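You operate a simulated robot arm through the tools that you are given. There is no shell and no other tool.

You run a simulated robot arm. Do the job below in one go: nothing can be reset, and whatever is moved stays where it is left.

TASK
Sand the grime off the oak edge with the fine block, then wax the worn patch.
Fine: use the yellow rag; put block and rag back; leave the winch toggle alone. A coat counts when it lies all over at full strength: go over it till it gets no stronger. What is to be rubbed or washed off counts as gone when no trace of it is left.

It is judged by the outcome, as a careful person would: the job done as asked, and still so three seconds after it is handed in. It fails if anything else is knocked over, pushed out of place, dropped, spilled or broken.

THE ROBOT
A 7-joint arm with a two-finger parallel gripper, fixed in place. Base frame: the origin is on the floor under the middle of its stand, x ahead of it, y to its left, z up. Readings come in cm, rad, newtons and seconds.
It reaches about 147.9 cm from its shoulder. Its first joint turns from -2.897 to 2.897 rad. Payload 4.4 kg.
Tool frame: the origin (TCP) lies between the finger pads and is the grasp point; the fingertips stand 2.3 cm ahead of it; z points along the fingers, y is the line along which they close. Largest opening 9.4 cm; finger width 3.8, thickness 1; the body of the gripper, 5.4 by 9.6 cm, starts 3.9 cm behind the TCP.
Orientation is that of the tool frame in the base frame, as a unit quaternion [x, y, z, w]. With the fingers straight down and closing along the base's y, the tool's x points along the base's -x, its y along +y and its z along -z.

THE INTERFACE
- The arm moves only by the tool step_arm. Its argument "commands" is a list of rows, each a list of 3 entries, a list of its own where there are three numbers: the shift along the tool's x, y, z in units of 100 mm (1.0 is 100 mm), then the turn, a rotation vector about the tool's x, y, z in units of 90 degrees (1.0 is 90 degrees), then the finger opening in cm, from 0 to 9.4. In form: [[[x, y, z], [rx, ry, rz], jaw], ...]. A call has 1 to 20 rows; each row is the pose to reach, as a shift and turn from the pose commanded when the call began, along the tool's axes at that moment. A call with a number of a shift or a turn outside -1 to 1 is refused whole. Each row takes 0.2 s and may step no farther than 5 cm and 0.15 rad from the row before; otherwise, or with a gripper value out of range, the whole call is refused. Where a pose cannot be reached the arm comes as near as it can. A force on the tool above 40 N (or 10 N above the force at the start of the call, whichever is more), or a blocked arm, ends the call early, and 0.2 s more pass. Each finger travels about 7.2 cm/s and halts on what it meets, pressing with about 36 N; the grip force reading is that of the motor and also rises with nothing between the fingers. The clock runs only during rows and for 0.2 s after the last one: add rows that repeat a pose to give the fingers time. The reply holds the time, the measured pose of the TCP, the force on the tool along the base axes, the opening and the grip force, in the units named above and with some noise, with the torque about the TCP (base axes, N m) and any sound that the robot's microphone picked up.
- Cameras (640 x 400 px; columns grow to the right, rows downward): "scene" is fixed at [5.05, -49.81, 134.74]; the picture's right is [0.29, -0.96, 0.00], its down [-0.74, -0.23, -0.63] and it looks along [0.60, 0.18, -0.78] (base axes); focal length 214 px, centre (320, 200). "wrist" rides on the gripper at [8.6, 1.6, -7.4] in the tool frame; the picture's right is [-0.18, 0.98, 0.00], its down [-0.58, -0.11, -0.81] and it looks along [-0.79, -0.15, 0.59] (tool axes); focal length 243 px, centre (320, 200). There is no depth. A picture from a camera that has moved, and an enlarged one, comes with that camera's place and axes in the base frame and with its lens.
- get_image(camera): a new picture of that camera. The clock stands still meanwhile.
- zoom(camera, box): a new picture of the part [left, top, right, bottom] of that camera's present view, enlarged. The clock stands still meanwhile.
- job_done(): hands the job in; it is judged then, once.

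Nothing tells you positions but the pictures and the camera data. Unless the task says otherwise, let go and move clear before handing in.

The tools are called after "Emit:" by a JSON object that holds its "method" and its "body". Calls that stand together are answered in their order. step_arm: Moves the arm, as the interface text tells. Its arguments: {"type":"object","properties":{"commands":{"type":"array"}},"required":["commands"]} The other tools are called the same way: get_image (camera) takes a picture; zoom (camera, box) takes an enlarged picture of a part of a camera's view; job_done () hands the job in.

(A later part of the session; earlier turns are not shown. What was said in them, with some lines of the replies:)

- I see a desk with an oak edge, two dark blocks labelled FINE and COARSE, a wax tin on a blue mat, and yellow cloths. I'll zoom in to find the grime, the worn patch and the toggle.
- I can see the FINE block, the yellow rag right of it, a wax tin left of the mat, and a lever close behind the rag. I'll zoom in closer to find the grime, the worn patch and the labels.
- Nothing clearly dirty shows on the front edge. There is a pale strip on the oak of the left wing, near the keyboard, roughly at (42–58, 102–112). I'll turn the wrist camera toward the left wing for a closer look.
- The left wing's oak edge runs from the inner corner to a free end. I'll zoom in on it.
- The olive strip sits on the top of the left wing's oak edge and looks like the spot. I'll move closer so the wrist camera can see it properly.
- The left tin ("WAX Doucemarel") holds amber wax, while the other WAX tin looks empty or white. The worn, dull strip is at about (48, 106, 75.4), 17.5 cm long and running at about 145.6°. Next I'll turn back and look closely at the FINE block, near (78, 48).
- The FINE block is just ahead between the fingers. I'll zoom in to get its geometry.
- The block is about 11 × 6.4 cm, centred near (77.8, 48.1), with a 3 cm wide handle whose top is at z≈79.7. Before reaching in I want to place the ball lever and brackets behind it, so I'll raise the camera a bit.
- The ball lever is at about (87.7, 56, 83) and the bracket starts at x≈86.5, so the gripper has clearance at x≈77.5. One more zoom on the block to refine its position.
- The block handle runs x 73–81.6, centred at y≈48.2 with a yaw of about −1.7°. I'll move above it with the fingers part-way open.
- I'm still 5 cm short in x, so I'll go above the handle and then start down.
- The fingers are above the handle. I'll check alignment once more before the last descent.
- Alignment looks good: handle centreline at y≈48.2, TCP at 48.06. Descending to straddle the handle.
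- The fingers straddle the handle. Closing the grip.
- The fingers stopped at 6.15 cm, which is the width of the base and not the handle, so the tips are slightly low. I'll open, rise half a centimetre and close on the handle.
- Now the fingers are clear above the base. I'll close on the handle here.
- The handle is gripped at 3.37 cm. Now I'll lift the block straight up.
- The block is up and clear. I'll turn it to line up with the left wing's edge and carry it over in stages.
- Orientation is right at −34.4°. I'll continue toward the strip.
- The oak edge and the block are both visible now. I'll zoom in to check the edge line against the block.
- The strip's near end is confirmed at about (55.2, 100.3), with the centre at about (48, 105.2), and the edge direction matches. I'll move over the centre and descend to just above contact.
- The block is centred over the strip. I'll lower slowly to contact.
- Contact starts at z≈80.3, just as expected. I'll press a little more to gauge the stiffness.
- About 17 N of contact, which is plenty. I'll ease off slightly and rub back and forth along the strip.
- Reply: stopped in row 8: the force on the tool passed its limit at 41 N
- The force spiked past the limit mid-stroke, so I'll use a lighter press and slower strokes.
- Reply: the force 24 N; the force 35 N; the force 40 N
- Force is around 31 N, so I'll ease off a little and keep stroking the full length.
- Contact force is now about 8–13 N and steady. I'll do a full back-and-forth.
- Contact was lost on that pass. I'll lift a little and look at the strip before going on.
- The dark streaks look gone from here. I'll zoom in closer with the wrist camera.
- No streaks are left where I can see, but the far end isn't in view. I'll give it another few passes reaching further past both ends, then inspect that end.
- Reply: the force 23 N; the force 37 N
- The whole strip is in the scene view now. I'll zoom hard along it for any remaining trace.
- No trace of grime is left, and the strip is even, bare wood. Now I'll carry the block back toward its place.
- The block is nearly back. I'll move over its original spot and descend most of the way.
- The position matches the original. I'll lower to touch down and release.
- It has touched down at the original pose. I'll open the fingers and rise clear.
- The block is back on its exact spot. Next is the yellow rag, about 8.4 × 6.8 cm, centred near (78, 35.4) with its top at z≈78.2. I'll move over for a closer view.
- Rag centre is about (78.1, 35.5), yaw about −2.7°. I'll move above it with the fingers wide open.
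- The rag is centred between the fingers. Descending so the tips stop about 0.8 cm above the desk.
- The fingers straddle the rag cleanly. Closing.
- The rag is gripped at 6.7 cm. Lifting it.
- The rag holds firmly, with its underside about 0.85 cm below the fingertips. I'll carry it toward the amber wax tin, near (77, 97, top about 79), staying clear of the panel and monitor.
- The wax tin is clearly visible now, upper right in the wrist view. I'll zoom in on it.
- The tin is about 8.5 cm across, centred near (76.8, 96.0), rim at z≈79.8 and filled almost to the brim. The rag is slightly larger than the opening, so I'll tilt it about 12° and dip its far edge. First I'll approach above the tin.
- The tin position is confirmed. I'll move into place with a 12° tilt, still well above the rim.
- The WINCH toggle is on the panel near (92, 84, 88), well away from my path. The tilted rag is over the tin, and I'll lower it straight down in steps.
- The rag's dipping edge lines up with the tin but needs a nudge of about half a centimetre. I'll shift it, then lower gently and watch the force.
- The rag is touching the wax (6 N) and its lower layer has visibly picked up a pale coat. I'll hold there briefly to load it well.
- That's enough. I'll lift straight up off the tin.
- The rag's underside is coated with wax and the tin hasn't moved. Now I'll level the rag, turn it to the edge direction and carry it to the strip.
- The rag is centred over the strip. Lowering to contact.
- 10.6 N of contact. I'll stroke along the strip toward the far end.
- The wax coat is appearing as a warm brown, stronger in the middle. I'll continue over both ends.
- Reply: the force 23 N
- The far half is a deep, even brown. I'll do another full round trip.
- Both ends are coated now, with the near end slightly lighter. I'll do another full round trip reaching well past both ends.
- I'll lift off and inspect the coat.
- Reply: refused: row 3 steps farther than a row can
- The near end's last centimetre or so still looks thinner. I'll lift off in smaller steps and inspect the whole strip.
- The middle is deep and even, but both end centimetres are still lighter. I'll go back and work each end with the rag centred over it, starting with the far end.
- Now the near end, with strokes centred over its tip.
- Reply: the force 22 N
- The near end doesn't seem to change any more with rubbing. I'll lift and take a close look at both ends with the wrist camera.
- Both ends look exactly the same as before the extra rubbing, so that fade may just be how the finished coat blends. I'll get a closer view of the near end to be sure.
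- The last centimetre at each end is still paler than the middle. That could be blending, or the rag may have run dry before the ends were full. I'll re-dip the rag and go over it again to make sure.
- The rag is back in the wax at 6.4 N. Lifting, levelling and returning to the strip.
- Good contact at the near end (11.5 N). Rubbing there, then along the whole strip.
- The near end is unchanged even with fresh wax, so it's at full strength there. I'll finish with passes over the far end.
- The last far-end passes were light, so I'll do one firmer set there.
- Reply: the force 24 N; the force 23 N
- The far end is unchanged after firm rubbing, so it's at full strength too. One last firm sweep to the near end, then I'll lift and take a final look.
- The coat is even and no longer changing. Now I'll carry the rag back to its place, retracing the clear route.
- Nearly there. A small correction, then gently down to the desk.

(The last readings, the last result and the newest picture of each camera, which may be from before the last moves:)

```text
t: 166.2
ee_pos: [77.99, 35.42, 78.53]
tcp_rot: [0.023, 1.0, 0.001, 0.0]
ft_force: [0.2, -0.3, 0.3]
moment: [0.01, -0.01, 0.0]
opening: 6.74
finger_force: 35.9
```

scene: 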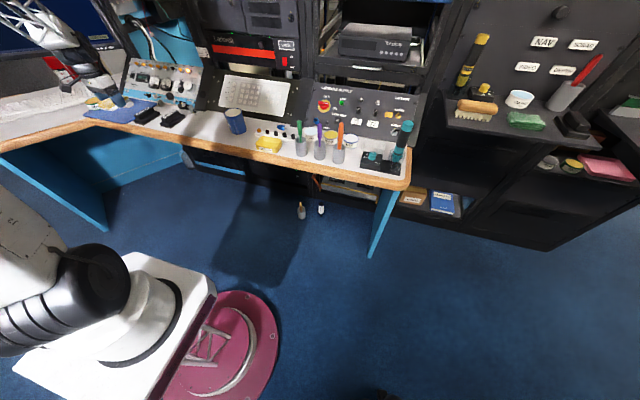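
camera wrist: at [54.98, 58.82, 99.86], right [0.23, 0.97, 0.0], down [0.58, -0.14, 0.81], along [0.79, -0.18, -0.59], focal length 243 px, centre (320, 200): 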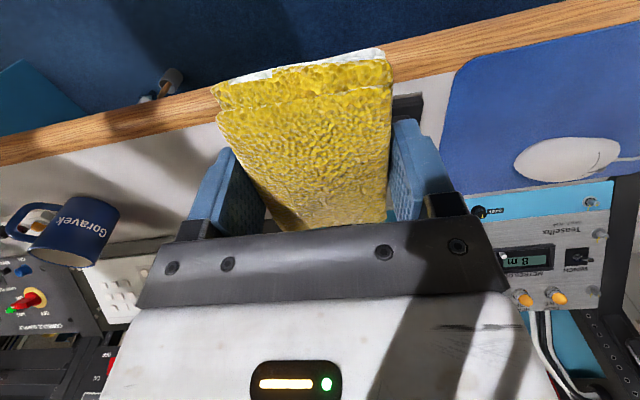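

It's touching or within a millimetre. Down a hair more, then release and rise clear.

Emit:
{"method": "step_arm", "body": {"commands": [[[0, 0, 0.005], [0, 0, 0], 4.0], [[0, 0, 0.005], [0, 0, 0], 4.0]]}}

Emit:
{"method": "step_arm", "body": {"commands": [[[0, 0, 0], [0, 0, 0], 7.0], [[0, 0, 0], [0, 0, 0], 8.0], [[0, 0, 0], [0, 0, 0], 9.3], [[0, 0, 0], [0, 0, 0], 9.3], [[0, 0, -0.1], [0, 0, 0], 9.3], [[0, 0, -0.35], [0, 0, 0], 9.3], [[0, 0, -0.7], [0, 0, 0], 9.3], [[0, 0, -1.0], [0, 0, 0], 9.3]]}}

Emit:
{"method": "zoom", "body": {"camera": "scene", "box": [140, 85, 236, 145]}}

Emit:
{"method": "get_image", "body": {"camera": "wrist"}}

```text
t: 166.8
ee_pos: [77.85, 35.49, 78.47]
tcp_rot: [0.023, 1.0, 0.0, 0.0]
ft_force: [0.7, 0.7, -0.9]
moment: [0.01, -0.04, 0.01]
opening: 6.71
finger_force: 35.6
```

```text
t: 168.6
ee_pos: [77.86, 35.36, 88.5]
tcp_rot: [0.024, 1.0, 0.001, 0.001]
ft_force: [0.3, -0.1, -0.7]
moment: [-0.01, 0.0, -0.01]
opening: 9.29
finger_force: 0.1
```

```text
6.67 times, centred on (188, 115) of scene
camera zoom: at [5.05, -49.81, 134.74], right [0.29, -0.96, 0.0], down [-0.74, -0.23, -0.63], along [0.6, 0.18, -0.78], focal length 1430 px, centre (1200, 767)
```

zoom: 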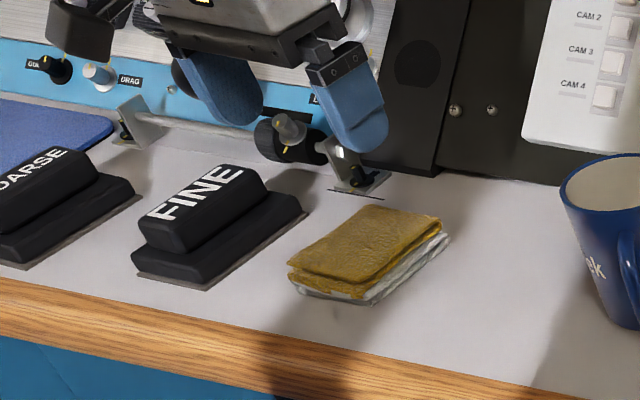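

```text
taken
camera wrist: at [69.28, 37.49, 96.01], right [0.23, 0.97, 0.0], down [0.58, -0.14, 0.81], along [0.79, -0.18, -0.59], focal length 243 px, centre (320, 200)
```

wrist: 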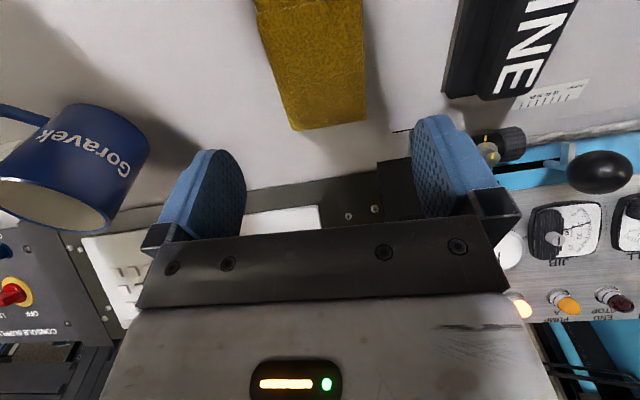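

The rag is back where it was. I'll check for stray marks, then move clear and take a last unobstructed look at the strip.

Emit:
{"method": "zoom", "body": {"camera": "scene", "box": [170, 115, 210, 140]}}

Emit:
{"method": "step_arm", "body": {"commands": [[[0.3, 0.1, -0.2], [0, 0, 0], 9.3], [[0.65, 0.2, -0.4], [0, 0, 0], 9.3], [[0.98, 0.4, -0.6], [0, 0, 0], 9.3]]}}

Emit:
{"method": "step_arm", "body": {"commands": [[[0.3, 0.3, -0.1], [0, 0, 0], 9.3], [[0.65, 0.6, -0.2], [0, 0, 0], 9.3], [[0.98, 0.9, -0.3], [0, 0, 0], 9.3]]}}

Emit:
{"method": "step_arm", "body": {"commands": [[[0.3, 0.3, -0.1], [0, 0, 0], 9.3], [[0.6, 0.6, -0.2], [0, 0, 0], 9.3], [[0.9, 0.95, -0.3], [0, 0, 0], 9.3]]}}

Emit:
{"method": "get_image", "body": {"camera": "scene"}}

```text
16.00 times, centred on (190, 128) of scene
camera zoom: at [5.05, -49.81, 134.74], right [0.29, -0.96, 0.0], down [-0.74, -0.23, -0.63], along [0.6, 0.18, -0.78], focal length 3432 px, centre (2400, 1360)
```

zoom: 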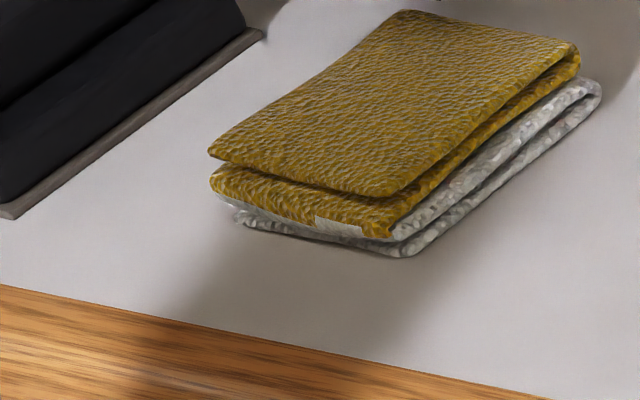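

```text
t: 169.4
ee_pos: [68.33, 39.44, 94.33]
tcp_rot: [0.024, 1.0, 0.001, 0.0]
ft_force: [0.1, -0.2, -0.5]
moment: [-0.02, 0.03, 0.02]
opening: 9.3
finger_force: 0.0
```

```text
t: 170.4
ee_pos: [59.25, 47.74, 92.47]
tcp_rot: [0.031, 0.999, -0.022, -0.025]
ft_force: [-0.9, 0.2, 0.5]
moment: [-0.02, 0.03, -0.02]
opening: 9.3
finger_force: 0.3
stopped in row 3: the arm was blocked; the commanded pose is now the measured one
```

```text
t: 171.4
ee_pos: [51.45, 56.66, 89.79]
tcp_rot: [0.041, 0.996, -0.053, -0.05]
ft_force: [-0.7, 0.1, 0.5]
moment: [-0.01, -0.07, 0.01]
opening: 9.29
finger_force: 0.1
stopped in row 3: the arm was blocked; the commanded pose is now the measured one
```

```text
taken
```

scene: 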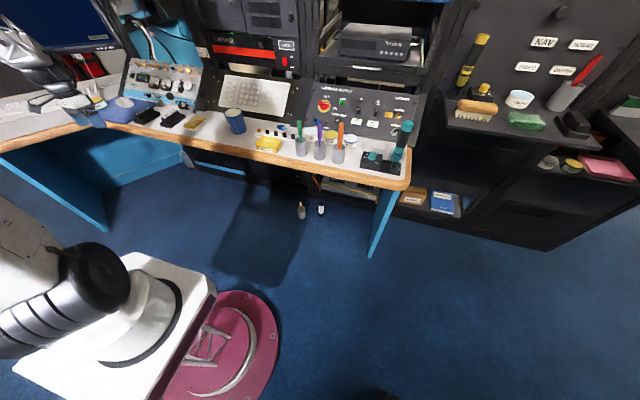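

The arm reports a block with no force on the tool, which is likely a joint limit when pulled in close. I'll look around before moving further.

Emit:
{"method": "get_image", "body": {"camera": "wrist"}}

Emit:
{"method": "zoom", "body": {"camera": "scene", "box": [0, 0, 200, 125]}}

Emit:
{"method": "zoom", "body": {"camera": "scene", "box": [0, 150, 256, 310]}}

```text
taken
camera wrist: at [43.72, 59.85, 97.77], right [0.26, 0.96, -0.12], down [0.65, -0.08, 0.75], along [0.71, -0.28, -0.64], focal length 243 px, centre (320, 200)
```

wrist: 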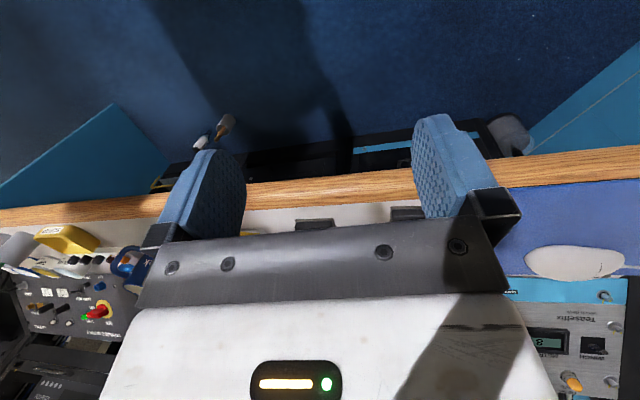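

```text
3.20 times, centred on (100, 62) of scene
camera zoom: at [5.05, -49.81, 134.74], right [0.29, -0.96, 0.0], down [-0.74, -0.23, -0.63], along [0.6, 0.18, -0.78], focal length 686 px, centre (1024, 640)
```

zoom: 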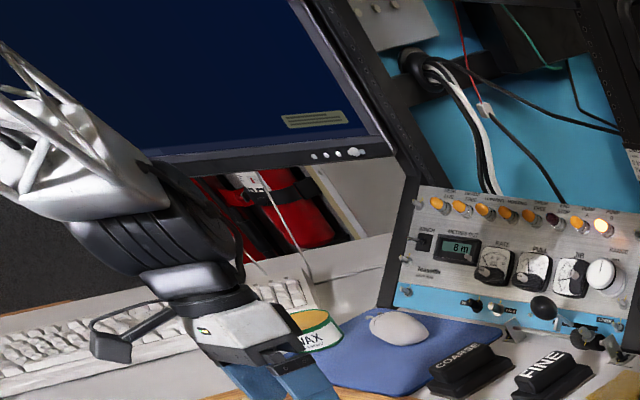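

```text
2.50 times, centred on (128, 230) of scene
camera zoom: at [5.05, -49.81, 134.74], right [0.29, -0.96, 0.0], down [-0.74, -0.23, -0.63], along [0.6, 0.18, -0.78], focal length 536 px, centre (800, 125)
```

zoom: 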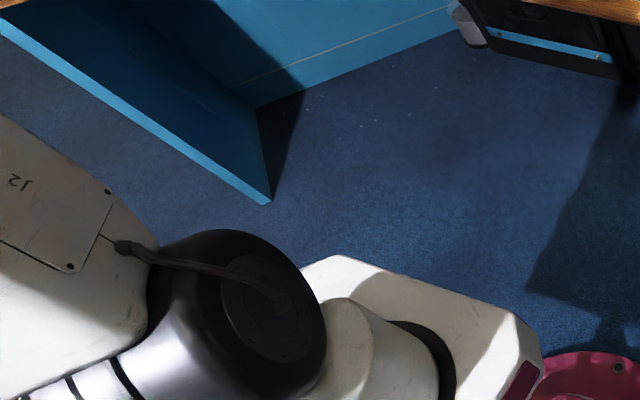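

Nothing is touching anything. I'll rise back toward the height of the starting pose to free the joints.

Emit:
{"method": "step_arm", "body": {"commands": [[[-0.05, 0, -0.2], [0, 0, 0], 9.3], [[-0.1, 0, -0.4], [0, 0, 0], 9.3], [[-0.1, 0, -0.7], [0, 0, 0], 9.3], [[-0.1, 0, -1.0], [0, 0, 0], 9.3]]}}

Emit:
{"method": "zoom", "body": {"camera": "scene", "box": [0, 115, 64, 155]}}

```text
t: 172.6
ee_pos: [54.21, 56.51, 94.52]
tcp_rot: [0.047, 0.993, -0.077, -0.071]
ft_force: [0.3, 0.7, -0.4]
moment: [-0.03, 0.03, -0.01]
opening: 9.32
finger_force: 0.1
stopped in row 4: the arm was blocked; the commanded pose is now the measured one
```

```text
10.00 times, centred on (32, 135) of scene
camera zoom: at [5.05, -49.81, 134.74], right [0.29, -0.96, 0.0], down [-0.74, -0.23, -0.63], along [0.6, 0.18, -0.78], focal length 2145 px, centre (3200, 850)
```

zoom: 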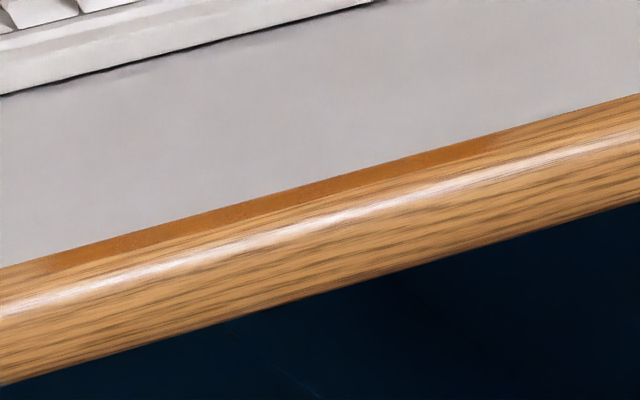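

It's clear of everything, just near a joint limit. I'll level the hand while moving outward, where the arm has more freedom.

Emit:
{"method": "step_arm", "body": {"commands": [[[-0.19, 0.005, -0.09], [-0.025, -0.021, 0], 9.3], [[-0.38, 0.013, -0.18], [-0.05, -0.042, 0], 9.3], [[-0.57, 0.02, -0.27], [-0.076, -0.064, 0], 9.3], [[-0.754, 0.026, -0.36], [-0.101, -0.085, 0], 9.3], [[-0.754, 0.026, -0.36], [-0.101, -0.085, 0], 9.3]]}}

Emit:
{"method": "get_image", "body": {"camera": "wrist"}}

```text
t: 173.8
ee_pos: [62.01, 56.56, 97.66]
tcp_rot: [0.047, 0.999, 0.001, 0.001]
ft_force: [-0.4, -0.4, -0.4]
moment: [-0.02, -0.01, -0.01]
opening: 9.3
finger_force: 0.1
```

```text
taken
camera wrist: at [53.5, 59.16, 105.11], right [0.27, 0.96, 0.0], down [0.57, -0.16, 0.81], along [0.78, -0.22, -0.59], focal length 243 px, centre (320, 200)
```

wrist: 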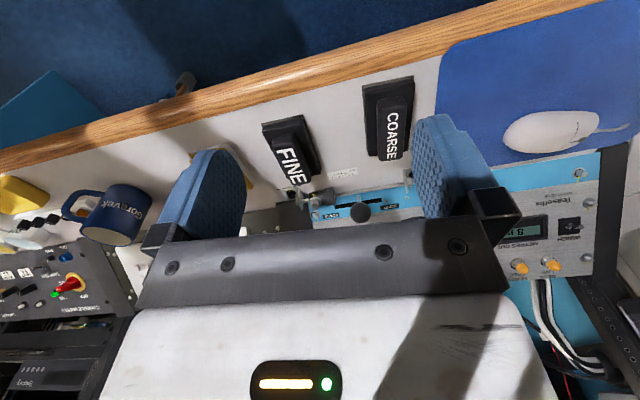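

Level and free again. I'll go back over the strip with the empty gripper for an unobstructed inspection.

Emit:
{"method": "step_arm", "body": {"commands": [[[0.1, 0.23, 0], [0, 0, 0.081], 9.3], [[0.19, 0.46, 0], [0, 0, 0.162], 9.3], [[0.29, 0.69, 0], [0, 0, 0.243], 9.3], [[0.388, 0.918, 0], [0, 0, 0.322], 9.3]]}}

Emit:
{"method": "step_arm", "body": {"commands": [[[0.32, 0.29, 0], [0, 0, 0], 9.3], [[0.64, 0.58, 0], [0, 0, 0], 9.3], [[0.963, 0.877, 0], [0, 0, 0], 9.3]]}}

Emit:
{"method": "step_arm", "body": {"commands": [[[0.32, 0.29, 0], [0, 0, 0], 9.3], [[0.64, 0.58, 0], [0, 0, 0], 9.3], [[0.963, 0.877, 0], [0, 0, 0], 9.3]]}}

Emit:
{"method": "step_arm", "body": {"commands": [[[0.32, 0.29, 0.1], [0, 0, 0], 9.3], [[0.64, 0.58, 0.2], [0, 0, 0], 9.3], [[0.963, 0.877, 0.3], [0, 0, 0], 9.3]]}}

Emit:
{"method": "get_image", "body": {"camera": "wrist"}}

```text
t: 174.8
ee_pos: [59.0, 66.08, 97.54]
tcp_rot: [0.295, 0.955, 0.002, 0.001]
ft_force: [-0.5, 0.3, 0.5]
moment: [-0.01, -0.01, 0.03]
opening: 9.29
finger_force: 0.0
```

```text
t: 175.6
ee_pos: [55.81, 78.71, 97.67]
tcp_rot: [0.296, 0.955, 0.001, 0.001]
ft_force: [-0.9, 0.3, -0.5]
moment: [-0.01, -0.01, 0.0]
opening: 9.33
finger_force: 0.1
```

```text
t: 176.4
ee_pos: [52.95, 91.27, 97.56]
tcp_rot: [0.295, 0.955, 0.002, 0.001]
ft_force: [-0.3, -0.4, 1.0]
moment: [0.02, 0.0, -0.01]
opening: 9.32
finger_force: 0.0
```

```text
t: 177.2
ee_pos: [49.67, 104.3, 94.83]
tcp_rot: [0.295, 0.955, 0.001, 0.001]
ft_force: [0.1, -0.5, 0.3]
moment: [0.01, -0.01, -0.02]
opening: 9.3
finger_force: 0.0
```

```text
taken
camera wrist: at [43.39, 110.52, 102.35], right [0.71, 0.71, 0.0], down [0.42, -0.42, 0.81], along [0.57, -0.57, -0.59], focal length 243 px, centre (320, 200)
```

wrist: 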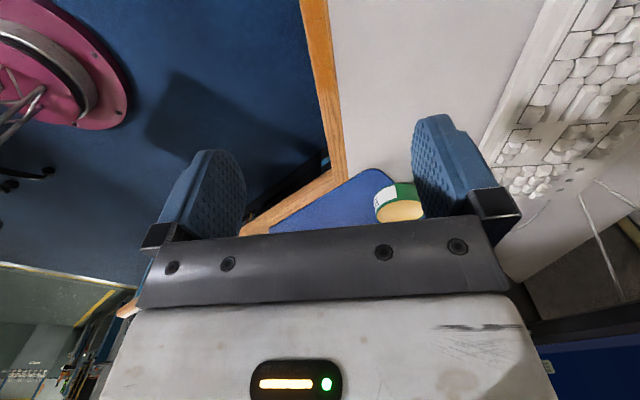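

Emit:
{"method": "zoom", "body": {"camera": "wrist", "box": [270, 0, 398, 80]}}

Emit:
{"method": "zoom", "body": {"camera": "wrist", "box": [280, 50, 376, 110]}}

Emit:
{"method": "step_arm", "body": {"commands": [[[0.3, 0.1, 0], [0, 0, 0], 9.3], [[0.6, 0.2, 0], [0, 0, 0], 9.3], [[0.9, 0.3, 0], [0, 0, 0], 9.3], [[0.9, 0.3, 0], [0, 0, 0], 9.3]]}}

Emit:
{"method": "get_image", "body": {"camera": "wrist"}}

Emit:
{"method": "zoom", "body": {"camera": "wrist", "box": [240, 0, 368, 80]}}

```text
5.00 times, centred on (334, 40) of wrist
camera zoom: at [43.39, 110.52, 102.35], right [0.71, 0.71, 0.0], down [0.42, -0.42, 0.81], along [0.57, -0.57, -0.59], focal length 1213 px, centre (250, 1000)
```

zoom: 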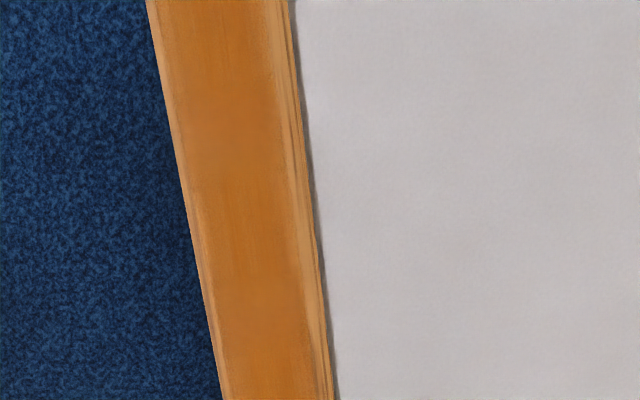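

```text
6.67 times, centred on (328, 80) of wrist
camera zoom: at [43.39, 110.52, 102.35], right [0.71, 0.71, 0.0], down [0.42, -0.42, 0.81], along [0.57, -0.57, -0.59], focal length 1618 px, centre (267, 1000)
```

zoom: 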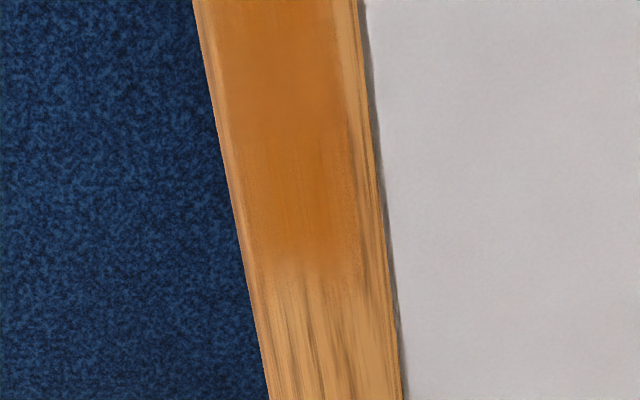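

```text
t: 178.2
ee_pos: [44.31, 111.68, 94.66]
tcp_rot: [0.295, 0.955, 0.002, 0.0]
ft_force: [-0.1, -0.7, -0.8]
moment: [-0.01, -0.02, 0.01]
opening: 9.28
finger_force: 0.0
```

```text
taken
camera wrist: at [37.86, 117.99, 102.09], right [0.71, 0.71, 0.0], down [0.42, -0.42, 0.81], along [0.57, -0.57, -0.59], focal length 243 px, centre (320, 200)
```

wrist: 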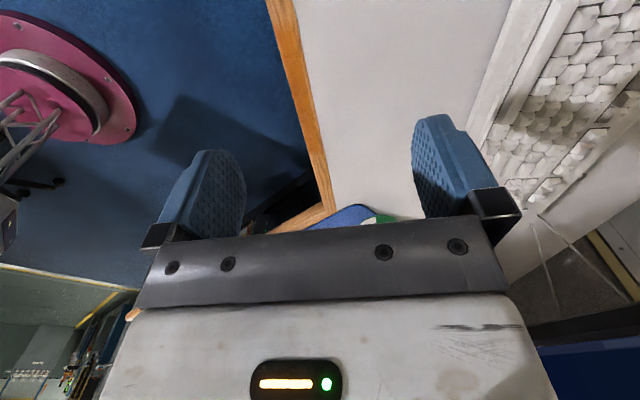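

```text
5.00 times, centred on (304, 40) of wrist
camera zoom: at [37.86, 117.99, 102.09], right [0.71, 0.71, 0.0], down [0.42, -0.42, 0.81], along [0.57, -0.57, -0.59], focal length 1213 px, centre (400, 1000)
```

zoom: 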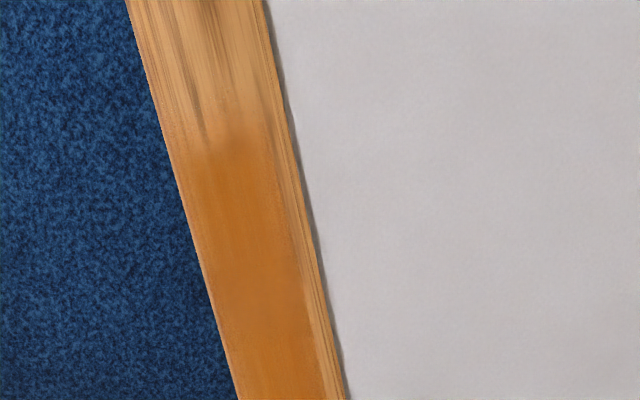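

The coat reaches the near end fully. I'll check the far end at higher magnification to see if it's fully covered.

Emit:
{"method": "zoom", "body": {"camera": "scene", "box": [4, 138, 20, 148]}}

Emit:
{"method": "zoom", "body": {"camera": "scene", "box": [0, 130, 24, 145]}}

Emit:
{"method": "zoom", "body": {"camera": "wrist", "box": [256, 0, 320, 40]}}

Emit:
{"method": "zoom", "body": {"camera": "scene", "box": [50, 122, 66, 132]}}

```text
16.00 times, centred on (12, 143) of scene
camera zoom: at [5.05, -49.81, 134.74], right [0.29, -0.96, 0.0], down [-0.74, -0.23, -0.63], along [0.6, 0.18, -0.78], focal length 3432 px, centre (5248, 1112)
```

zoom: 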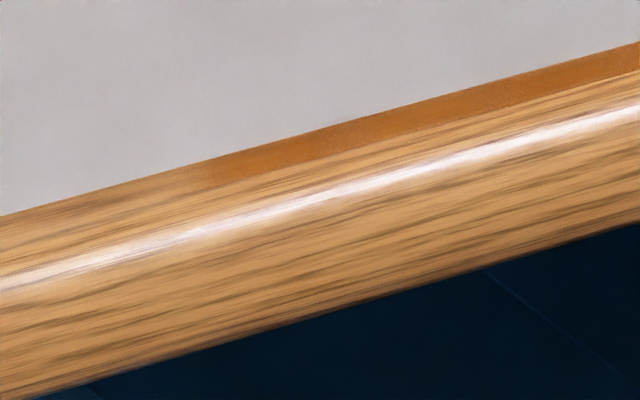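

```text
16.00 times, centred on (12, 138) of scene
camera zoom: at [5.05, -49.81, 134.74], right [0.29, -0.96, 0.0], down [-0.74, -0.23, -0.63], along [0.6, 0.18, -0.78], focal length 3432 px, centre (5248, 1200)
```

zoom: 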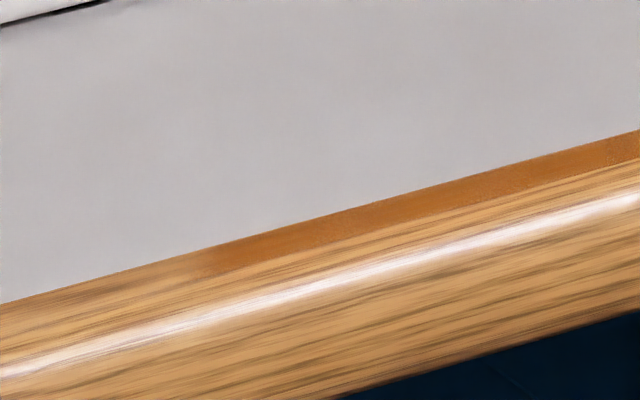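

```text
10.00 times, centred on (288, 20) of wrist
camera zoom: at [37.86, 117.99, 102.09], right [0.71, 0.71, 0.0], down [0.42, -0.42, 0.81], along [0.57, -0.57, -0.59], focal length 2426 px, centre (640, 2000)
```

zoom: 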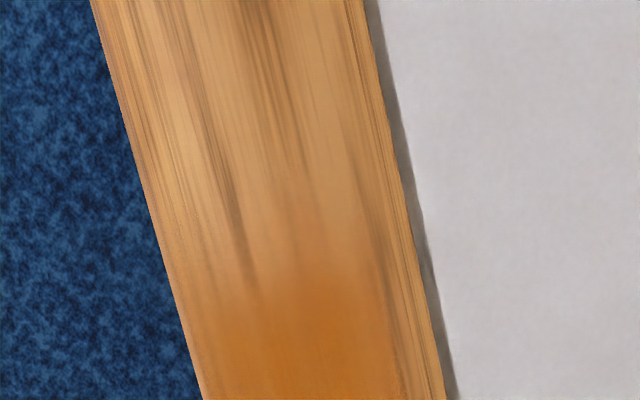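

```text
16.00 times, centred on (58, 127) of scene
camera zoom: at [5.05, -49.81, 134.74], right [0.29, -0.96, 0.0], down [-0.74, -0.23, -0.63], along [0.6, 0.18, -0.78], focal length 3432 px, centre (4512, 1368)
```

zoom: 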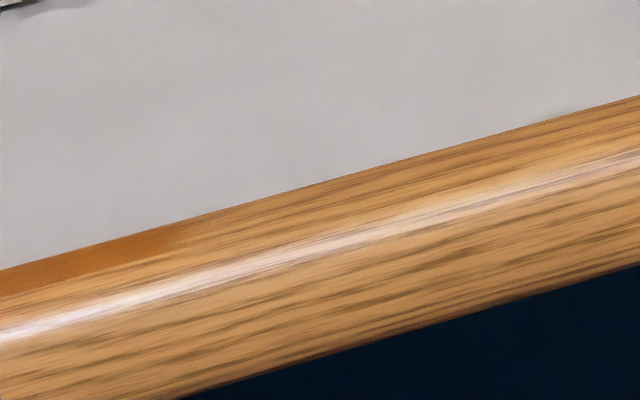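

Both ends blend smoothly and no bare wood is visible anywhere, so the coat is complete. I'll move the arm clear of the desk and do a final check of everything else.

Emit:
{"method": "step_arm", "body": {"commands": [[[-0.2, -0.3, -0.1], [0, 0, 0], 9.3], [[-0.4, -0.6, -0.3], [0, 0, 0], 9.3], [[-0.6, -0.95, -0.5], [0, 0, 0], 9.3]]}}

Emit:
{"method": "step_arm", "body": {"commands": [[[-0.2, -0.3, 0], [0, 0, 0], 9.3], [[-0.4, -0.6, 0], [0, 0, 0], 9.3], [[-0.6, -0.95, 0], [0, 0, 0], 9.3], [[-0.6, -0.95, 0], [0, 0, 0], 9.3]]}}

Emit:
{"method": "get_image", "body": {"camera": "scene"}}

Emit:
{"method": "zoom", "body": {"camera": "scene", "box": [60, 60, 260, 185]}}

Emit:
{"method": "zoom", "body": {"camera": "scene", "box": [0, 80, 110, 160]}}

Emit:
{"method": "get_image", "body": {"camera": "wrist"}}

```text
t: 179.0
ee_pos: [43.89, 100.45, 99.3]
tcp_rot: [0.295, 0.956, 0.0, 0.001]
ft_force: [0.1, -0.2, -0.9]
moment: [0.01, -0.04, 0.04]
opening: 9.3
finger_force: 0.1
```

```text
t: 180.0
ee_pos: [43.49, 89.16, 99.68]
tcp_rot: [0.295, 0.956, 0.002, 0.001]
ft_force: [0.2, -0.5, -0.3]
moment: [0.01, 0.0, 0.01]
opening: 9.31
finger_force: 0.0
```

```text
taken
```

scene: 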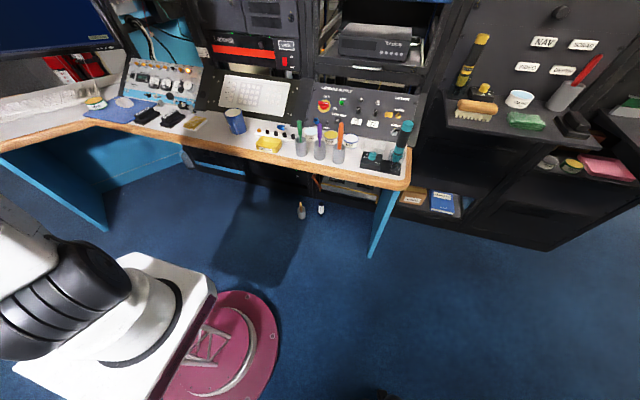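

```text
3.20 times, centred on (160, 122) of scene
camera zoom: at [5.05, -49.81, 134.74], right [0.29, -0.96, 0.0], down [-0.74, -0.23, -0.63], along [0.6, 0.18, -0.78], focal length 686 px, centre (832, 448)
```

zoom: 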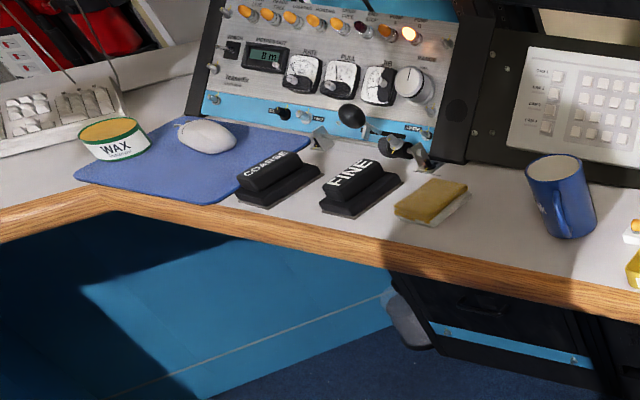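

```text
5.00 times, centred on (55, 120) of scene
camera zoom: at [5.05, -49.81, 134.74], right [0.29, -0.96, 0.0], down [-0.74, -0.23, -0.63], along [0.6, 0.18, -0.78], focal length 1072 px, centre (1645, 600)
```

zoom: 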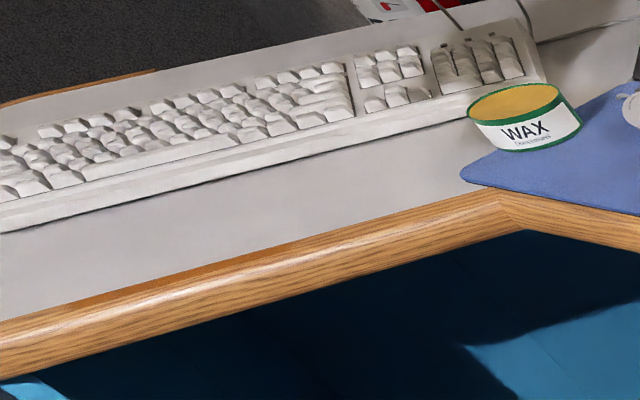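

```text
taken
camera wrist: at [37.1, 95.56, 107.09], right [0.71, 0.71, 0.0], down [0.42, -0.42, 0.81], along [0.57, -0.57, -0.59], focal length 243 px, centre (320, 200)
```

wrist: 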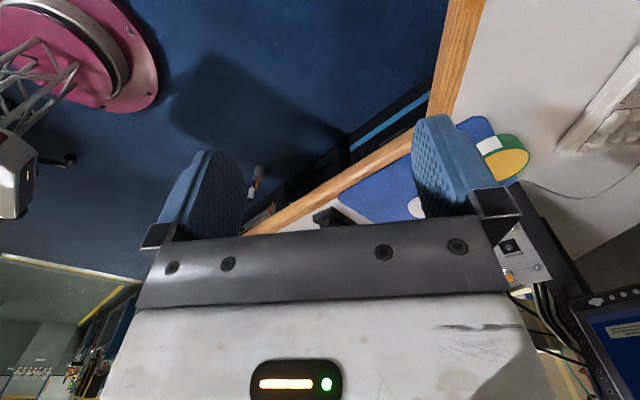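

Block, rag, wax tin and winch toggle are all where they started. The grime is gone, the worn patch carries an even wax coat, and the arm is clear. Handing in.

Emit:
{"method": "job_done", "body": {}}

```text
The job is handed in.
```

I sanded the grime off the oak edge with the fine block, then waxed the worn patch with the yellow rag. I have handed the job in; the judgement isn't in yet.

- **Grime:** the worn strip on the left wing's edge shows no dark streaks anywhere under magnification.
- **Wax:** I used the amber "WAX Doucemarel" tin. I re-dipped the rag and went over the strip again until it got no darker. The outer centimetre at each end looks a little paler, but rubbing it again with fresh wax changed nothing and no bare wood shows, so I took it as full strength.
- **Put back:** the block and rag are back within a few millimetres of where they were. The underside of the rag still carries wax and now rests on the desk.
- **Left alone:** I never touched the winch toggle, and nothing else was knocked or moved. The arm stalled twice in open air near the end, with no force on the gripper. I took that to be a joint limit and moved it clear.
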